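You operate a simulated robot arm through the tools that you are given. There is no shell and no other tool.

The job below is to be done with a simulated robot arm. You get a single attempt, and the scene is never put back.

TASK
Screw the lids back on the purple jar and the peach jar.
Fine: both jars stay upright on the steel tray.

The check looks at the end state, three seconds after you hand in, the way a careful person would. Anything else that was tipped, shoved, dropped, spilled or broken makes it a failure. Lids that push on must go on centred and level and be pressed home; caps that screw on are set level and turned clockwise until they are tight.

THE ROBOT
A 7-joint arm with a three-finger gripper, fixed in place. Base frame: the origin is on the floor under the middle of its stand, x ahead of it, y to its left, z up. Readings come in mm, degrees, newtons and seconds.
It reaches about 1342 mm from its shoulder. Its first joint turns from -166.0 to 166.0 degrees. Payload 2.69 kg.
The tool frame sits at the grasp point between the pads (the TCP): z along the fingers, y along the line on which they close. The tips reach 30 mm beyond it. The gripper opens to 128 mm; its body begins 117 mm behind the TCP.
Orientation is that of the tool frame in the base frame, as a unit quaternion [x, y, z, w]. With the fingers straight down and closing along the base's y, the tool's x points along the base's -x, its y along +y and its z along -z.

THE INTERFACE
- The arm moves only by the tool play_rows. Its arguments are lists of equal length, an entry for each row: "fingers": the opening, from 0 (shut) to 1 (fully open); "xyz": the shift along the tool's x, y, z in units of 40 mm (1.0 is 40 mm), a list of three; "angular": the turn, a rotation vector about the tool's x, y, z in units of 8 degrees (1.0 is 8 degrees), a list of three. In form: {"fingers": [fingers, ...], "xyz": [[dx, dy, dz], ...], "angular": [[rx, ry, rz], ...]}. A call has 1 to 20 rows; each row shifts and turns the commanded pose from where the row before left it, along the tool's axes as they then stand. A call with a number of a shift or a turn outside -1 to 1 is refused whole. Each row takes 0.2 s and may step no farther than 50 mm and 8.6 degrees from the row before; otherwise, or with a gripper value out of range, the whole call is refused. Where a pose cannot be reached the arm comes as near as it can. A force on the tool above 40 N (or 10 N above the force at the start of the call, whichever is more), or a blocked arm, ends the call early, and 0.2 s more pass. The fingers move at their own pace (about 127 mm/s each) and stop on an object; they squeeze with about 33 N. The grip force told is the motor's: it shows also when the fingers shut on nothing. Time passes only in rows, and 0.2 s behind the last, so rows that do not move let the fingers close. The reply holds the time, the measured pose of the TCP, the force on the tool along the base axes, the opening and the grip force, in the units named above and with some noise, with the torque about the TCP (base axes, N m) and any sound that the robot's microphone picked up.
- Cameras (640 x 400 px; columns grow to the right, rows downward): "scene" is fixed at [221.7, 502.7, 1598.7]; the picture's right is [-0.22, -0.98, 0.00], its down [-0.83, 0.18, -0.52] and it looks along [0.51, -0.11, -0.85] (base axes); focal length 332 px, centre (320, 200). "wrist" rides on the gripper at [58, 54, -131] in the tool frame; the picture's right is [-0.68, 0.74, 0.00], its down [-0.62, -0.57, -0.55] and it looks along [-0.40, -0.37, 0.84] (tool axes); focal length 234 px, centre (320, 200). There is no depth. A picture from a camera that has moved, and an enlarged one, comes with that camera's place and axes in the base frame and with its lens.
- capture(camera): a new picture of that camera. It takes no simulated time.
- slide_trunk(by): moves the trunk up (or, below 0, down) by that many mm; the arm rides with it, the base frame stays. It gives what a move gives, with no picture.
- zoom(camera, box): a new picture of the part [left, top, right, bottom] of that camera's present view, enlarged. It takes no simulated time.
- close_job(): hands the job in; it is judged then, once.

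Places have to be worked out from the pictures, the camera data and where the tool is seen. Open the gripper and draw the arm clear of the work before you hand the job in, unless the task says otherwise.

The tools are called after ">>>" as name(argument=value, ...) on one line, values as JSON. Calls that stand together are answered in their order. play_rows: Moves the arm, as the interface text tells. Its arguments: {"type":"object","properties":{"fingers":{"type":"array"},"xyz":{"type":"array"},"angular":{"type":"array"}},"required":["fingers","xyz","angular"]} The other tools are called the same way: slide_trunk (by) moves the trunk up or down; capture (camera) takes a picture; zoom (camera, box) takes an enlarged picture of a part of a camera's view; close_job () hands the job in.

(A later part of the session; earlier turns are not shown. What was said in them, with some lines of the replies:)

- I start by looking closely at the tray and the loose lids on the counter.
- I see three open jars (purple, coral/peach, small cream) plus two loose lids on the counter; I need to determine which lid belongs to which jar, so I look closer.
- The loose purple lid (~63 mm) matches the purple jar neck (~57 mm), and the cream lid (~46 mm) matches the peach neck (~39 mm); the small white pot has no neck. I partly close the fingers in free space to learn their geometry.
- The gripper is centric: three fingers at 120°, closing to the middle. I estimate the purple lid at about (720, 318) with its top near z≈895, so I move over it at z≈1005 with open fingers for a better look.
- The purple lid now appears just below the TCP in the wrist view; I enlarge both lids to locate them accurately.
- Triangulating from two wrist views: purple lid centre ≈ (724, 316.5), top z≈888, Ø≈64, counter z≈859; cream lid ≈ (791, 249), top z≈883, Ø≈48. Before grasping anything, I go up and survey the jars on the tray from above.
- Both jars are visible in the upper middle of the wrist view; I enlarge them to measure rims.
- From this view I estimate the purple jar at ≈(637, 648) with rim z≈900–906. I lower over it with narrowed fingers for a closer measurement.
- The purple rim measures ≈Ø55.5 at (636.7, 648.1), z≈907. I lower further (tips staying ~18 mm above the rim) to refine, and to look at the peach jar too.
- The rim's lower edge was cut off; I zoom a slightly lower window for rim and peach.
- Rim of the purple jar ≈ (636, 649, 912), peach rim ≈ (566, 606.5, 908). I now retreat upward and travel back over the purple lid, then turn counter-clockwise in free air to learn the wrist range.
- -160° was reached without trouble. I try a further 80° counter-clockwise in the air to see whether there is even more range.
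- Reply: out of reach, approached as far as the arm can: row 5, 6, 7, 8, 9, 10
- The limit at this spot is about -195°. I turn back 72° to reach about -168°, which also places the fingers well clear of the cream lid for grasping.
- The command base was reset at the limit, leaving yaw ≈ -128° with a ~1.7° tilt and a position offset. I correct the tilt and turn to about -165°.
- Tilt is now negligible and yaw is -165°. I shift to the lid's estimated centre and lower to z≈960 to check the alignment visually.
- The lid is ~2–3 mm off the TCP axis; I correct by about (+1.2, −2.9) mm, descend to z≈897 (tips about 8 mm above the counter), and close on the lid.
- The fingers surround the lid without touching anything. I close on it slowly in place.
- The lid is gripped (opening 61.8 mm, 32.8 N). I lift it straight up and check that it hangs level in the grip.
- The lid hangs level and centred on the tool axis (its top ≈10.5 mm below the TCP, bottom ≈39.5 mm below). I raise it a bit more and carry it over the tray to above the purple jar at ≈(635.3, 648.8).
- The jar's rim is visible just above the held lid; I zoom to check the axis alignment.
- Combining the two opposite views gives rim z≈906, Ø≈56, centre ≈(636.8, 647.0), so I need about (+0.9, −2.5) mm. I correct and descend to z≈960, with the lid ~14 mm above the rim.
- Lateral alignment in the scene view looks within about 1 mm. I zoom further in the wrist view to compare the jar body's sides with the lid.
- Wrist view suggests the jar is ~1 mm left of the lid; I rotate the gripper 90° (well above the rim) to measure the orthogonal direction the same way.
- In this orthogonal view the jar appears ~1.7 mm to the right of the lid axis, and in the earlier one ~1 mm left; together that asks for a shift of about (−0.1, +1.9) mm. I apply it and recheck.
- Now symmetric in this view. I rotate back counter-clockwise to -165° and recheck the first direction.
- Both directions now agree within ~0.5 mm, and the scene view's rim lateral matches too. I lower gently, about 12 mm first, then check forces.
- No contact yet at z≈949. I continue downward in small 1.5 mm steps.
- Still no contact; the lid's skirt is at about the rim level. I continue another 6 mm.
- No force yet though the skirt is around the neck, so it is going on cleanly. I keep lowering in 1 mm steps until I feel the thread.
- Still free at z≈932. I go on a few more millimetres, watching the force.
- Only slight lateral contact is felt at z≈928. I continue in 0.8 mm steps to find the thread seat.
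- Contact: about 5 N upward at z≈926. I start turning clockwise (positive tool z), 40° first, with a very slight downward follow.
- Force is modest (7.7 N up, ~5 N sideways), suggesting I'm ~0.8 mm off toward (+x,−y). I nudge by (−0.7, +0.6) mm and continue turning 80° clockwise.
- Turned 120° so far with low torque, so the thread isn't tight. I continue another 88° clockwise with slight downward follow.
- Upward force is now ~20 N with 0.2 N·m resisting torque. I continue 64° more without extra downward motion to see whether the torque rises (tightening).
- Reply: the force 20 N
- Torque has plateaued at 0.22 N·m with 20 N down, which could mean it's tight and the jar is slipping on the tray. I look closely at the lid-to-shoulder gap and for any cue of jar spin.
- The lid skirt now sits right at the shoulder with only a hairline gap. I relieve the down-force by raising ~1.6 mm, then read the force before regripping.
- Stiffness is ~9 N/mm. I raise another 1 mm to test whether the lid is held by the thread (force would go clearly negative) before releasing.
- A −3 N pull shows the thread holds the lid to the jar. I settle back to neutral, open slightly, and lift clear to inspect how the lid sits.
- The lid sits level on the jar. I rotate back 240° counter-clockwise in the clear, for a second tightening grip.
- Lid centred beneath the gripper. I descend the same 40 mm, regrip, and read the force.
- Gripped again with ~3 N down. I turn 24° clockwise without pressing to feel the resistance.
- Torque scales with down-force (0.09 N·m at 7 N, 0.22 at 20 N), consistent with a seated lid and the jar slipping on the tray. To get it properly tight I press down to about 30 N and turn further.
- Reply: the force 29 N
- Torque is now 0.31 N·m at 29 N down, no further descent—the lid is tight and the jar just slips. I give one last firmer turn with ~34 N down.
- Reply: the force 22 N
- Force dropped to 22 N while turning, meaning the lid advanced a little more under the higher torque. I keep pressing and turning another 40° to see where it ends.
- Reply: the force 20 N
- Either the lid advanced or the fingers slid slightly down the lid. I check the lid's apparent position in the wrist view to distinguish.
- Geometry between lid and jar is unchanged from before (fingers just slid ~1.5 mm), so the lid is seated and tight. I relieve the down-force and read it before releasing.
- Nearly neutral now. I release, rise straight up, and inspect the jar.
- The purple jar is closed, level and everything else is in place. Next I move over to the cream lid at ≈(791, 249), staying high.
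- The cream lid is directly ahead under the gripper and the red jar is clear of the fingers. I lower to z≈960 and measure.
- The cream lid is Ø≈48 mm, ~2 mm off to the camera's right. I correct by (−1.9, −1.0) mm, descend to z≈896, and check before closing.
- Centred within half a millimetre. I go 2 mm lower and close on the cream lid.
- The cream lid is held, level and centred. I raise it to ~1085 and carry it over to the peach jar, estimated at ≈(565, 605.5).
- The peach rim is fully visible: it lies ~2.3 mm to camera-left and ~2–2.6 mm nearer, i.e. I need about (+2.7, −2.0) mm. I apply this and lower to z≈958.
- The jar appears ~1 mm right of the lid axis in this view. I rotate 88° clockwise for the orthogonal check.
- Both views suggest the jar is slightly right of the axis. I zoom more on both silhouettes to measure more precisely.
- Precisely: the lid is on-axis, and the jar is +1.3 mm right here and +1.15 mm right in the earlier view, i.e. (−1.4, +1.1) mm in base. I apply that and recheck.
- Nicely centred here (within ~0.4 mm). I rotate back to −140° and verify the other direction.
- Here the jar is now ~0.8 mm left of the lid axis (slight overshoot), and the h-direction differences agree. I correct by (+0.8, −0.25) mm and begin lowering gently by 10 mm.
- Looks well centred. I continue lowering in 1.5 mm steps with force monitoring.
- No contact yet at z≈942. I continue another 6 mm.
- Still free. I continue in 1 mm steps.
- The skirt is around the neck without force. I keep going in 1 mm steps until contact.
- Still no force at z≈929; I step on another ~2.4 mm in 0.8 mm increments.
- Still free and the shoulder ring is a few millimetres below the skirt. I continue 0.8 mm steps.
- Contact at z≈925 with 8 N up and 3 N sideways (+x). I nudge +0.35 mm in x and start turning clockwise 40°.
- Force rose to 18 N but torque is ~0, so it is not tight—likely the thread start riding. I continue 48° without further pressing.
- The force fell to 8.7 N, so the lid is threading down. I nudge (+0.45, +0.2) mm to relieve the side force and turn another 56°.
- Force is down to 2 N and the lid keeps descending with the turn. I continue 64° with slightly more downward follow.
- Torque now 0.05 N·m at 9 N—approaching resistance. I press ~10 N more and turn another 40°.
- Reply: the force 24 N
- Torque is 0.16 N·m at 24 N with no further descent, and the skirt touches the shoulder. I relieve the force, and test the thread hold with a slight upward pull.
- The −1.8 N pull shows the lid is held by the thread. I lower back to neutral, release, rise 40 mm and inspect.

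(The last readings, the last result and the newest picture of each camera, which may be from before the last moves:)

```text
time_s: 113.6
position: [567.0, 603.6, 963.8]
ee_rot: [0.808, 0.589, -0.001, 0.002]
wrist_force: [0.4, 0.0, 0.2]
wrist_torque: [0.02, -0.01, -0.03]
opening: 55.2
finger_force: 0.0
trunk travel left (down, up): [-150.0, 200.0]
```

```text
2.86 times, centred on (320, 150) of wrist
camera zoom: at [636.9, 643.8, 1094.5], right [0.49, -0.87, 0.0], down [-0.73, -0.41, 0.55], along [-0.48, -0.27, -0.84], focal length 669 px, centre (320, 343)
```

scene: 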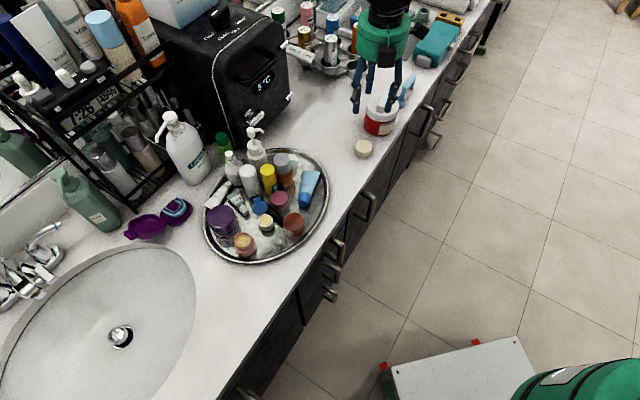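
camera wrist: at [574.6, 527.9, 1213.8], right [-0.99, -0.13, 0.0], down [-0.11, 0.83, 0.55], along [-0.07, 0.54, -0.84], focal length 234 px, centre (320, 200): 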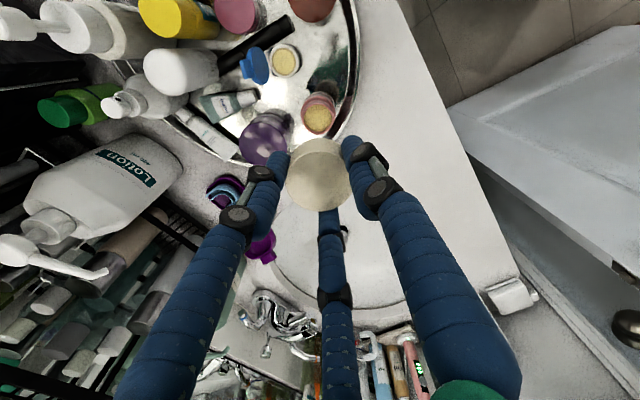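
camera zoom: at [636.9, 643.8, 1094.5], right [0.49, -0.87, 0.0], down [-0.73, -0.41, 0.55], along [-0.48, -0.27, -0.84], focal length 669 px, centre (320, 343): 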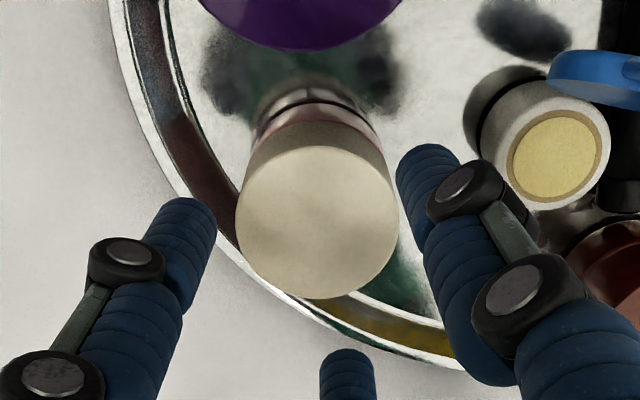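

The lid sits level on the peach jar. I rotate back 240° counter-clockwise in the clear for the second tightening.

>>> play_rows(fingers=[0.43, 0.43, 0.43, 0.43, 0.43, 0.43, 0.43, 0.43, 0.43, 0.43, 0.43, 0.43, 0.43, 0.43, 0.43, 0.43, 0.43, 0.43, 0.43, 0.43], xyz=[[0, 0, 0], [0, 0, 0], [0, 0, 0], [0, 0, 0], [0, 0, 0], [0, 0, 0], [0, 0, 0], [0, 0, 0], [0, 0, 0], [0, 0, 0], [0, 0, 0], [0, 0, 0], [0, 0, 0], [0, 0, 0], [0, 0, 0], [0, 0, 0], [0, 0, 0], [0, 0, 0], [0, 0, 0], [0, 0, 0]], angular=[[0, 0, -1], [0, 0, -1], [0, 0, -1], [0, 0, -1], [0, 0, -1], [0, 0, -1], [0, 0, -1], [0, 0, -1], [0, 0, -1], [0, 0, -1], [0, 0, -1], [0, 0, -1], [0, 0, -1], [0, 0, -1], [0, 0, -1], [0, 0, -1], [0, 0, -1], [0, 0, -1], [0, 0, -1], [0, 0, -1]])

>>> play_rows(fingers=[0.43, 0.43, 0.43, 0.43, 0.43, 0.43, 0.43, 0.43, 0.43, 0.43, 0.43], xyz=[[0, 0, 0], [0, 0, 0], [0, 0, 0], [0, 0, 0], [0, 0, 0], [0, 0, 0], [0, 0, 0], [0, 0, 0], [0, 0, 0], [0, 0, 0], [0, 0, 0]], angular=[[0, 0, -1], [0, 0, -1], [0, 0, -1], [0, 0, -1], [0, 0, -1], [0, 0, -1], [0, 0, -1], [0, 0, -1], [0, 0, -1], [0, 0, -1], [0, 0, 0]])

>>> zoom(camera="wrist", box=[240, 80, 400, 220])

```text
time_s: 117.8
position: [567.6, 605.0, 964.1]
ee_rot: [-0.44, 0.898, 0.0, 0.0]
wrist_force: [-0.8, 0.0, -0.2]
wrist_torque: [0.0, 0.02, 0.0]
opening: 55.1
finger_force: 0.0
trunk travel left (down, up): [-150.0, 200.0]
```

```text
time_s: 120.2
position: [567.2, 604.6, 964.0]
ee_rot: [0.914, -0.406, 0.001, 0.001]
wrist_force: [-0.8, 0.4, 0.6]
wrist_torque: [0.0, -0.01, -0.02]
opening: 55.0
finger_force: 0.0
trunk travel left (down, up): [-150.0, 200.0]
```

```text
2.86 times, centred on (320, 150) of wrist
camera zoom: at [567.1, 526.6, 1094.9], right [-1.0, 0.01, 0.0], down [0.01, 0.84, 0.55], along [0.0, 0.55, -0.84], focal length 669 px, centre (320, 343)
```

zoom: 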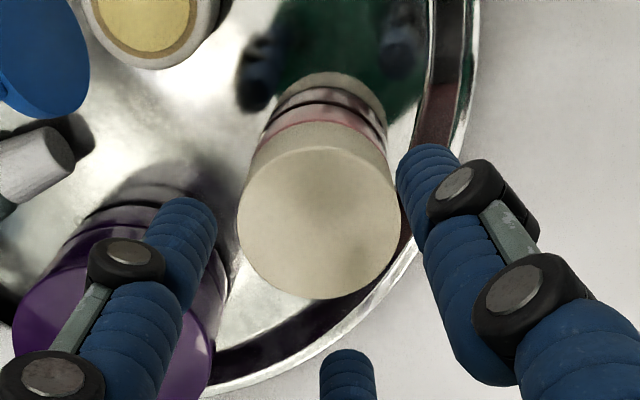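

Aligned. I descend 40 mm and regrip the cream lid.

>>> play_rows(fingers=[0.43, 0.43, 0.43, 0.3, 0.15, 0, 0, 0], xyz=[[0, 0, 0.4], [0, 0, 0.4], [0, 0, 0.2], [0, 0, 0], [0, 0, 0], [0, 0, 0], [0, 0, 0], [0, 0, 0]], angular=[[0, 0, 0], [0, 0, 0], [0, 0, 0], [0, 0, 0], [0, 0, 0], [0, 0, 0], [0, 0, 0], [0, 0, 0]])

```text
time_s: 122.0
position: [566.5, 605.1, 925.2]
ee_rot: [0.914, -0.406, 0.001, 0.0]
wrist_force: [-0.7, -0.8, 0.4]
wrist_torque: [-0.03, -0.02, 0.04]
opening: 45.4
finger_force: 32.5
trunk travel left (down, up): [-150.0, 200.0]
```

Regripped with no residual force. I turn 24° clockwise without pressing to feel the resistance.

>>> play_rows(fingers=[0, 0, 0, 0], xyz=[[0, 0, 0], [0, 0, 0], [0, 0, 0], [0, 0, 0]], angular=[[0, 0, 1], [0, 0, 1], [0, 0, 1], [0, 0, 0]])

```text
time_s: 123.0
position: [567.7, 605.4, 923.1]
ee_rot: [0.809, -0.587, 0.0, 0.0]
wrist_force: [-0.1, -0.1, 1.5]
wrist_torque: [-0.02, 0.03, 0.02]
opening: 45.1
finger_force: 33.0
trunk travel left (down, up): [-150.0, 200.0]
```

Resistance is consistent with the jar slipping on the tray under its own weight. I press down ~25 N and turn another 56° to tighten.

>>> play_rows(fingers=[0, 0, 0, 0, 0, 0, 0, 0, 0, 0], xyz=[[0, 0, 0.035], [0, 0, 0.035], [0, 0, 0], [0, 0, 0], [0, 0, 0], [0, 0, 0], [0, 0, 0], [0, 0, 0], [0, 0, 0], [0, 0, 0]], angular=[[0, 0, 0], [0, 0, 0], [0, 0, 1], [0, 0, 1], [0, 0, 1], [0, 0, 1], [0, 0, 1], [0, 0, 1], [0, 0, 1], [0, 0, 0]])

>>> zoom(camera="wrist", box=[290, 110, 346, 145])

```text
time_s: 125.2
position: [567.4, 604.3, 923.3]
ee_rot: [-0.438, 0.899, -0.001, 0.002]
wrist_force: [-0.6, 0.4, 28.0]
wrist_torque: [0.0, 0.0, 0.17]
opening: 45.0
finger_force: 33.2
trunk travel left (down, up): [-150.0, 200.0]
```

```text
11.43 times, centred on (318, 128) of wrist
camera zoom: at [489.1, 592.6, 1053.6], right [-0.16, 0.99, 0.0], down [0.82, 0.14, 0.55], along [0.54, 0.09, -0.83], focal length 2676 px, centre (343, 1029)
```

zoom: 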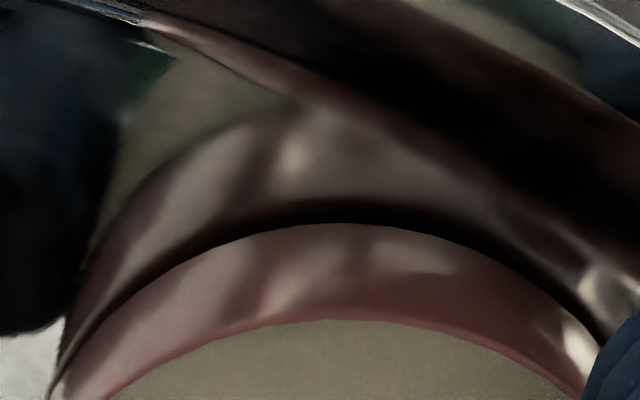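

28 N down, 0.17 N·m, no more descent: seated. One last firmer turn with ~34 N.

>>> play_rows(fingers=[0, 0, 0, 0, 0, 0, 0], xyz=[[0, 0, 0.016], [0, 0, 0], [0, 0, 0], [0, 0, 0], [0, 0, 0], [0, 0, 0], [0, 0, 0]], angular=[[0, 0, 0], [0, 0, 1], [0, 0, 1], [0, 0, 1], [0, 0, 1], [0, 0, 1], [0, 0, 0]])

```text
time_s: 126.8
position: [567.2, 604.8, 921.4]
ee_rot: [-0.105, 0.994, -0.001, 0.001]
wrist_force: [0.4, -1.7, 24.6]
wrist_torque: [-0.1, 0.03, 0.13]
opening: 45.2
finger_force: 32.9
trunk travel left (down, up): [-150.0, 200.0]
```

The lid is tight (the fingers just slide a little). I relieve the down-force and check.

>>> play_rows(fingers=[0, 0], xyz=[[0, 0, -0.065], [0, 0, 0]], angular=[[0, 0, 0], [0, 0, 0]])

>>> play_rows(fingers=[0, 0], xyz=[[0, 0, -0.01], [0, 0, 0]], angular=[[0, 0, 0], [0, 0, 0]])

```text
time_s: 127.4
position: [567.0, 604.2, 922.1]
ee_rot: [-0.104, 0.995, -0.002, 0.0]
wrist_force: [0.8, 2.3, 3.9]
wrist_torque: [0.14, -0.06, 0.03]
opening: 45.3
finger_force: 33.0
trunk travel left (down, up): [-150.0, 200.0]
```

```text
time_s: 128.0
position: [567.3, 603.7, 921.8]
ee_rot: [-0.105, 0.994, -0.001, 0.0]
wrist_force: [-0.3, -1.1, -1.0]
wrist_torque: [0.01, -0.03, -0.03]
opening: 45.0
finger_force: 33.3
trunk travel left (down, up): [-150.0, 200.0]
```

Neutral. I open, rise straight up well clear, and inspect both jars.

>>> play_rows(fingers=[0.43, 0.43, 0.43, 0.43, 0.43, 0.43, 0.43, 0.43, 0.43, 0.43], xyz=[[0, 0, 0], [0, 0, 0], [0, 0, 0], [0, 0, -0.2], [0, 0, -0.6], [0, 0, -0.9], [0, 0, -0.9], [0, 0, -0.9], [0, 0, -0.9], [0, 0, 0]], angular=[[0, 0, 0], [0, 0, 0], [0, 0, 0], [0, 0, 0], [0, 0, 0], [0, 0, 0], [0, 0, 0], [0, 0, 0], [0, 0, 0], [0, 0, 0]])

>>> zoom(camera="scene", box=[190, 180, 290, 270])

>>> capture(camera="wrist")

>>> capture(camera="scene")

```text
time_s: 130.2
position: [566.0, 604.5, 1101.1]
ee_rot: [-0.105, 0.994, 0.0, 0.001]
wrist_force: [-0.3, -0.2, 0.9]
wrist_torque: [0.06, -0.05, -0.03]
opening: 55.2
finger_force: 0.0
trunk travel left (down, up): [-150.0, 200.0]
```

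```text
4.44 times, centred on (240, 225) of scene
camera zoom: at [221.7, 502.7, 1598.7], right [-0.22, -0.98, 0.0], down [-0.83, 0.18, -0.52], along [0.51, -0.11, -0.85], focal length 1476 px, centre (676, 89)
```

zoom: 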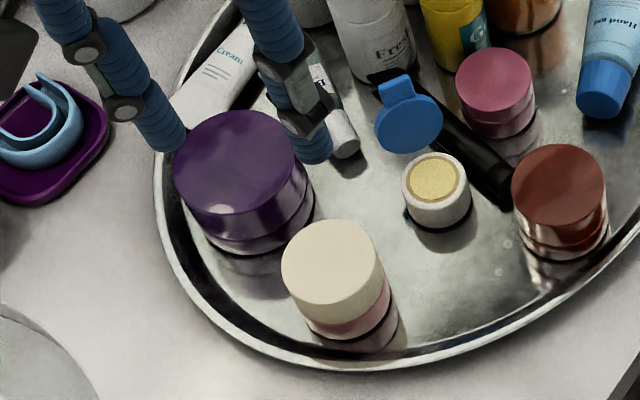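

```text
taken
camera wrist: at [497.5, 646.1, 1230.5], right [0.51, 0.86, 0.0], down [0.72, -0.42, 0.55], along [0.47, -0.28, -0.84], focal length 234 px, centre (320, 200)
```

wrist: 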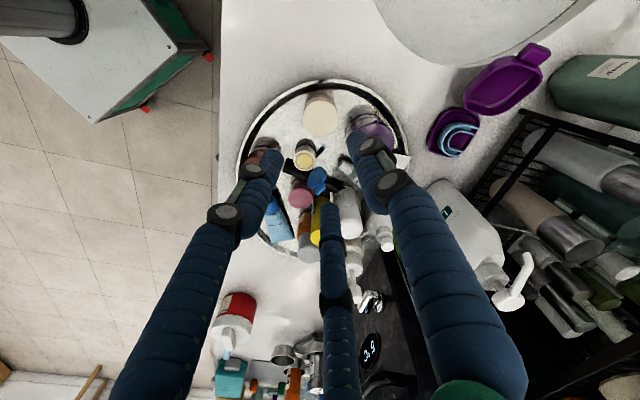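

```text
taken
```

scene: 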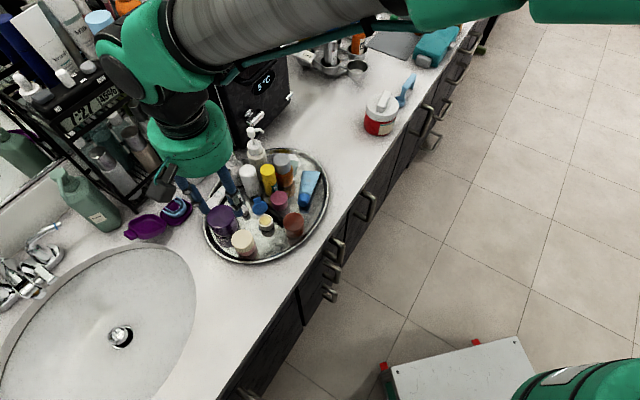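

Both jars are now closed and level on the tray, everything else untouched. I withdraw the arm upward and away to near its start pose with the gripper open.

>>> play_rows(fingers=[0.43, 0.43, 0.6, 0.8, 1, 1, 1, 1, 1, 1, 1, 1], xyz=[[0, 0, -0.8], [0, 0, -0.7], [-0.012, -0.93, 0], [-0.012, -0.93, 0], [-0.012, -0.93, 0], [-0.012, -0.93, 0], [-0.012, -0.93, 0], [-0.012, -0.93, 0], [-0.012, -0.93, 0], [-0.012, -0.93, 0], [-0.012, -0.93, 0], [0, 0, 0]], angular=[[0, 0, 0], [0, 0, 0], [0, 0, 0], [0, 0, 0], [0, 0, 0], [0, 0, 0], [0, 0, 0], [0, 0, 0], [0, 0, 0], [0, 0, 0], [0, 0, 0], [0, 0, 0]])

>>> zoom(camera="scene", box=[190, 120, 350, 270])

>>> zoom(camera="scene", box=[205, 195, 265, 265])

>>> capture(camera="scene")

```text
time_s: 132.8
position: [642.9, 277.9, 1160.1]
ee_rot: [-0.106, 0.994, 0.0, 0.0]
wrist_force: [0.0, -0.3, -0.2]
wrist_torque: [0.06, 0.03, -0.01]
opening: 128.0
finger_force: 0.0
trunk travel left (down, up): [-150.0, 200.0]
```

```text
2.67 times, centred on (270, 195) of scene
camera zoom: at [221.7, 502.7, 1598.7], right [-0.22, -0.98, 0.0], down [-0.83, 0.18, -0.52], along [0.51, -0.11, -0.85], focal length 885 px, centre (453, 213)
```

zoom: 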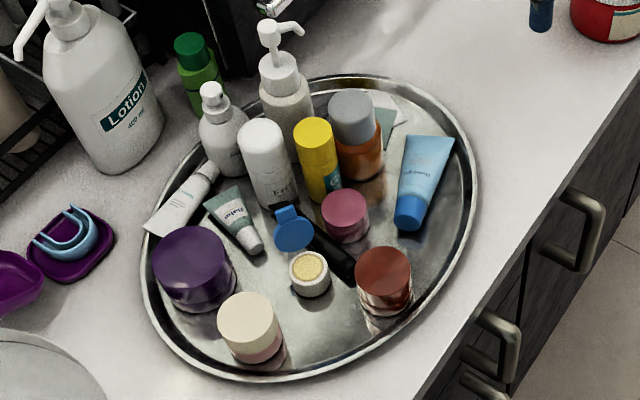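

```text
5.71 times, centred on (235, 230) of scene
camera zoom: at [221.7, 502.7, 1598.7], right [-0.22, -0.98, 0.0], down [-0.83, 0.18, -0.52], along [0.51, -0.11, -0.85], focal length 1897 px, centre (806, 29)
```

zoom: 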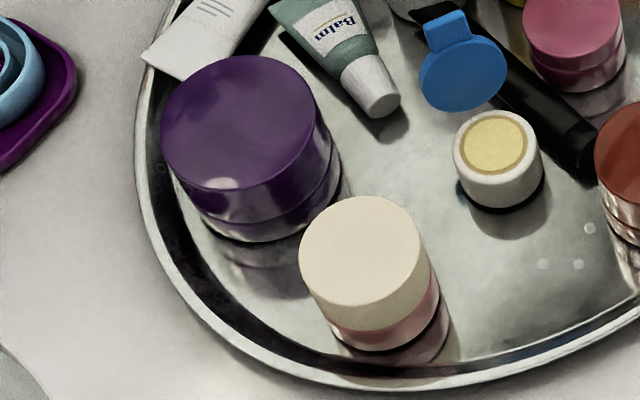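

```text
taken
```

scene: 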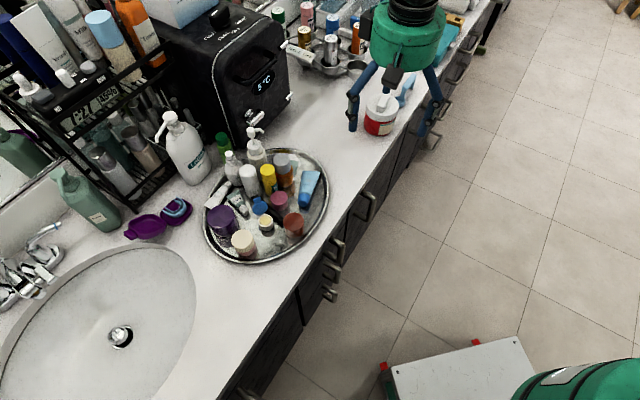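

Both lids are on, level, seated at the shoulder and tight; all other items are where they were, and the gripper is open and clear. I hand the job in.

>>> close_job()

```text
The job is handed in.
```

Both lids are screwed on: the purple lid on the purple jar and the cream lid on the peach jar. The job is handed in, and I don't have the verdict.

- **Lid match:** I took the cream lid from the counter for the peach jar because its diameter fit the peach neck. The small white pot has no neck for a lid.
- **Purple jar:** the lid sits level against the shoulder. The final turn reached about 0.31 N·m with 29 N of downward pressure, and the lid did not go down any further.
- **Peach jar:** the lid also sits level against the shoulder. The final turn reached about 0.17 N·m with 28 N of downward pressure, again with no further descent.
- **Tightness:** by the end, each jar was probably slipping on the tray as I turned. That capped how much torque I could apply. Both lids held when I pulled up gently, after the first tightening turn.
- **Everything else:** both jars are upright on the steel tray. In the last pictures nothing else looks moved, and the arm is withdrawn with the gripper open.
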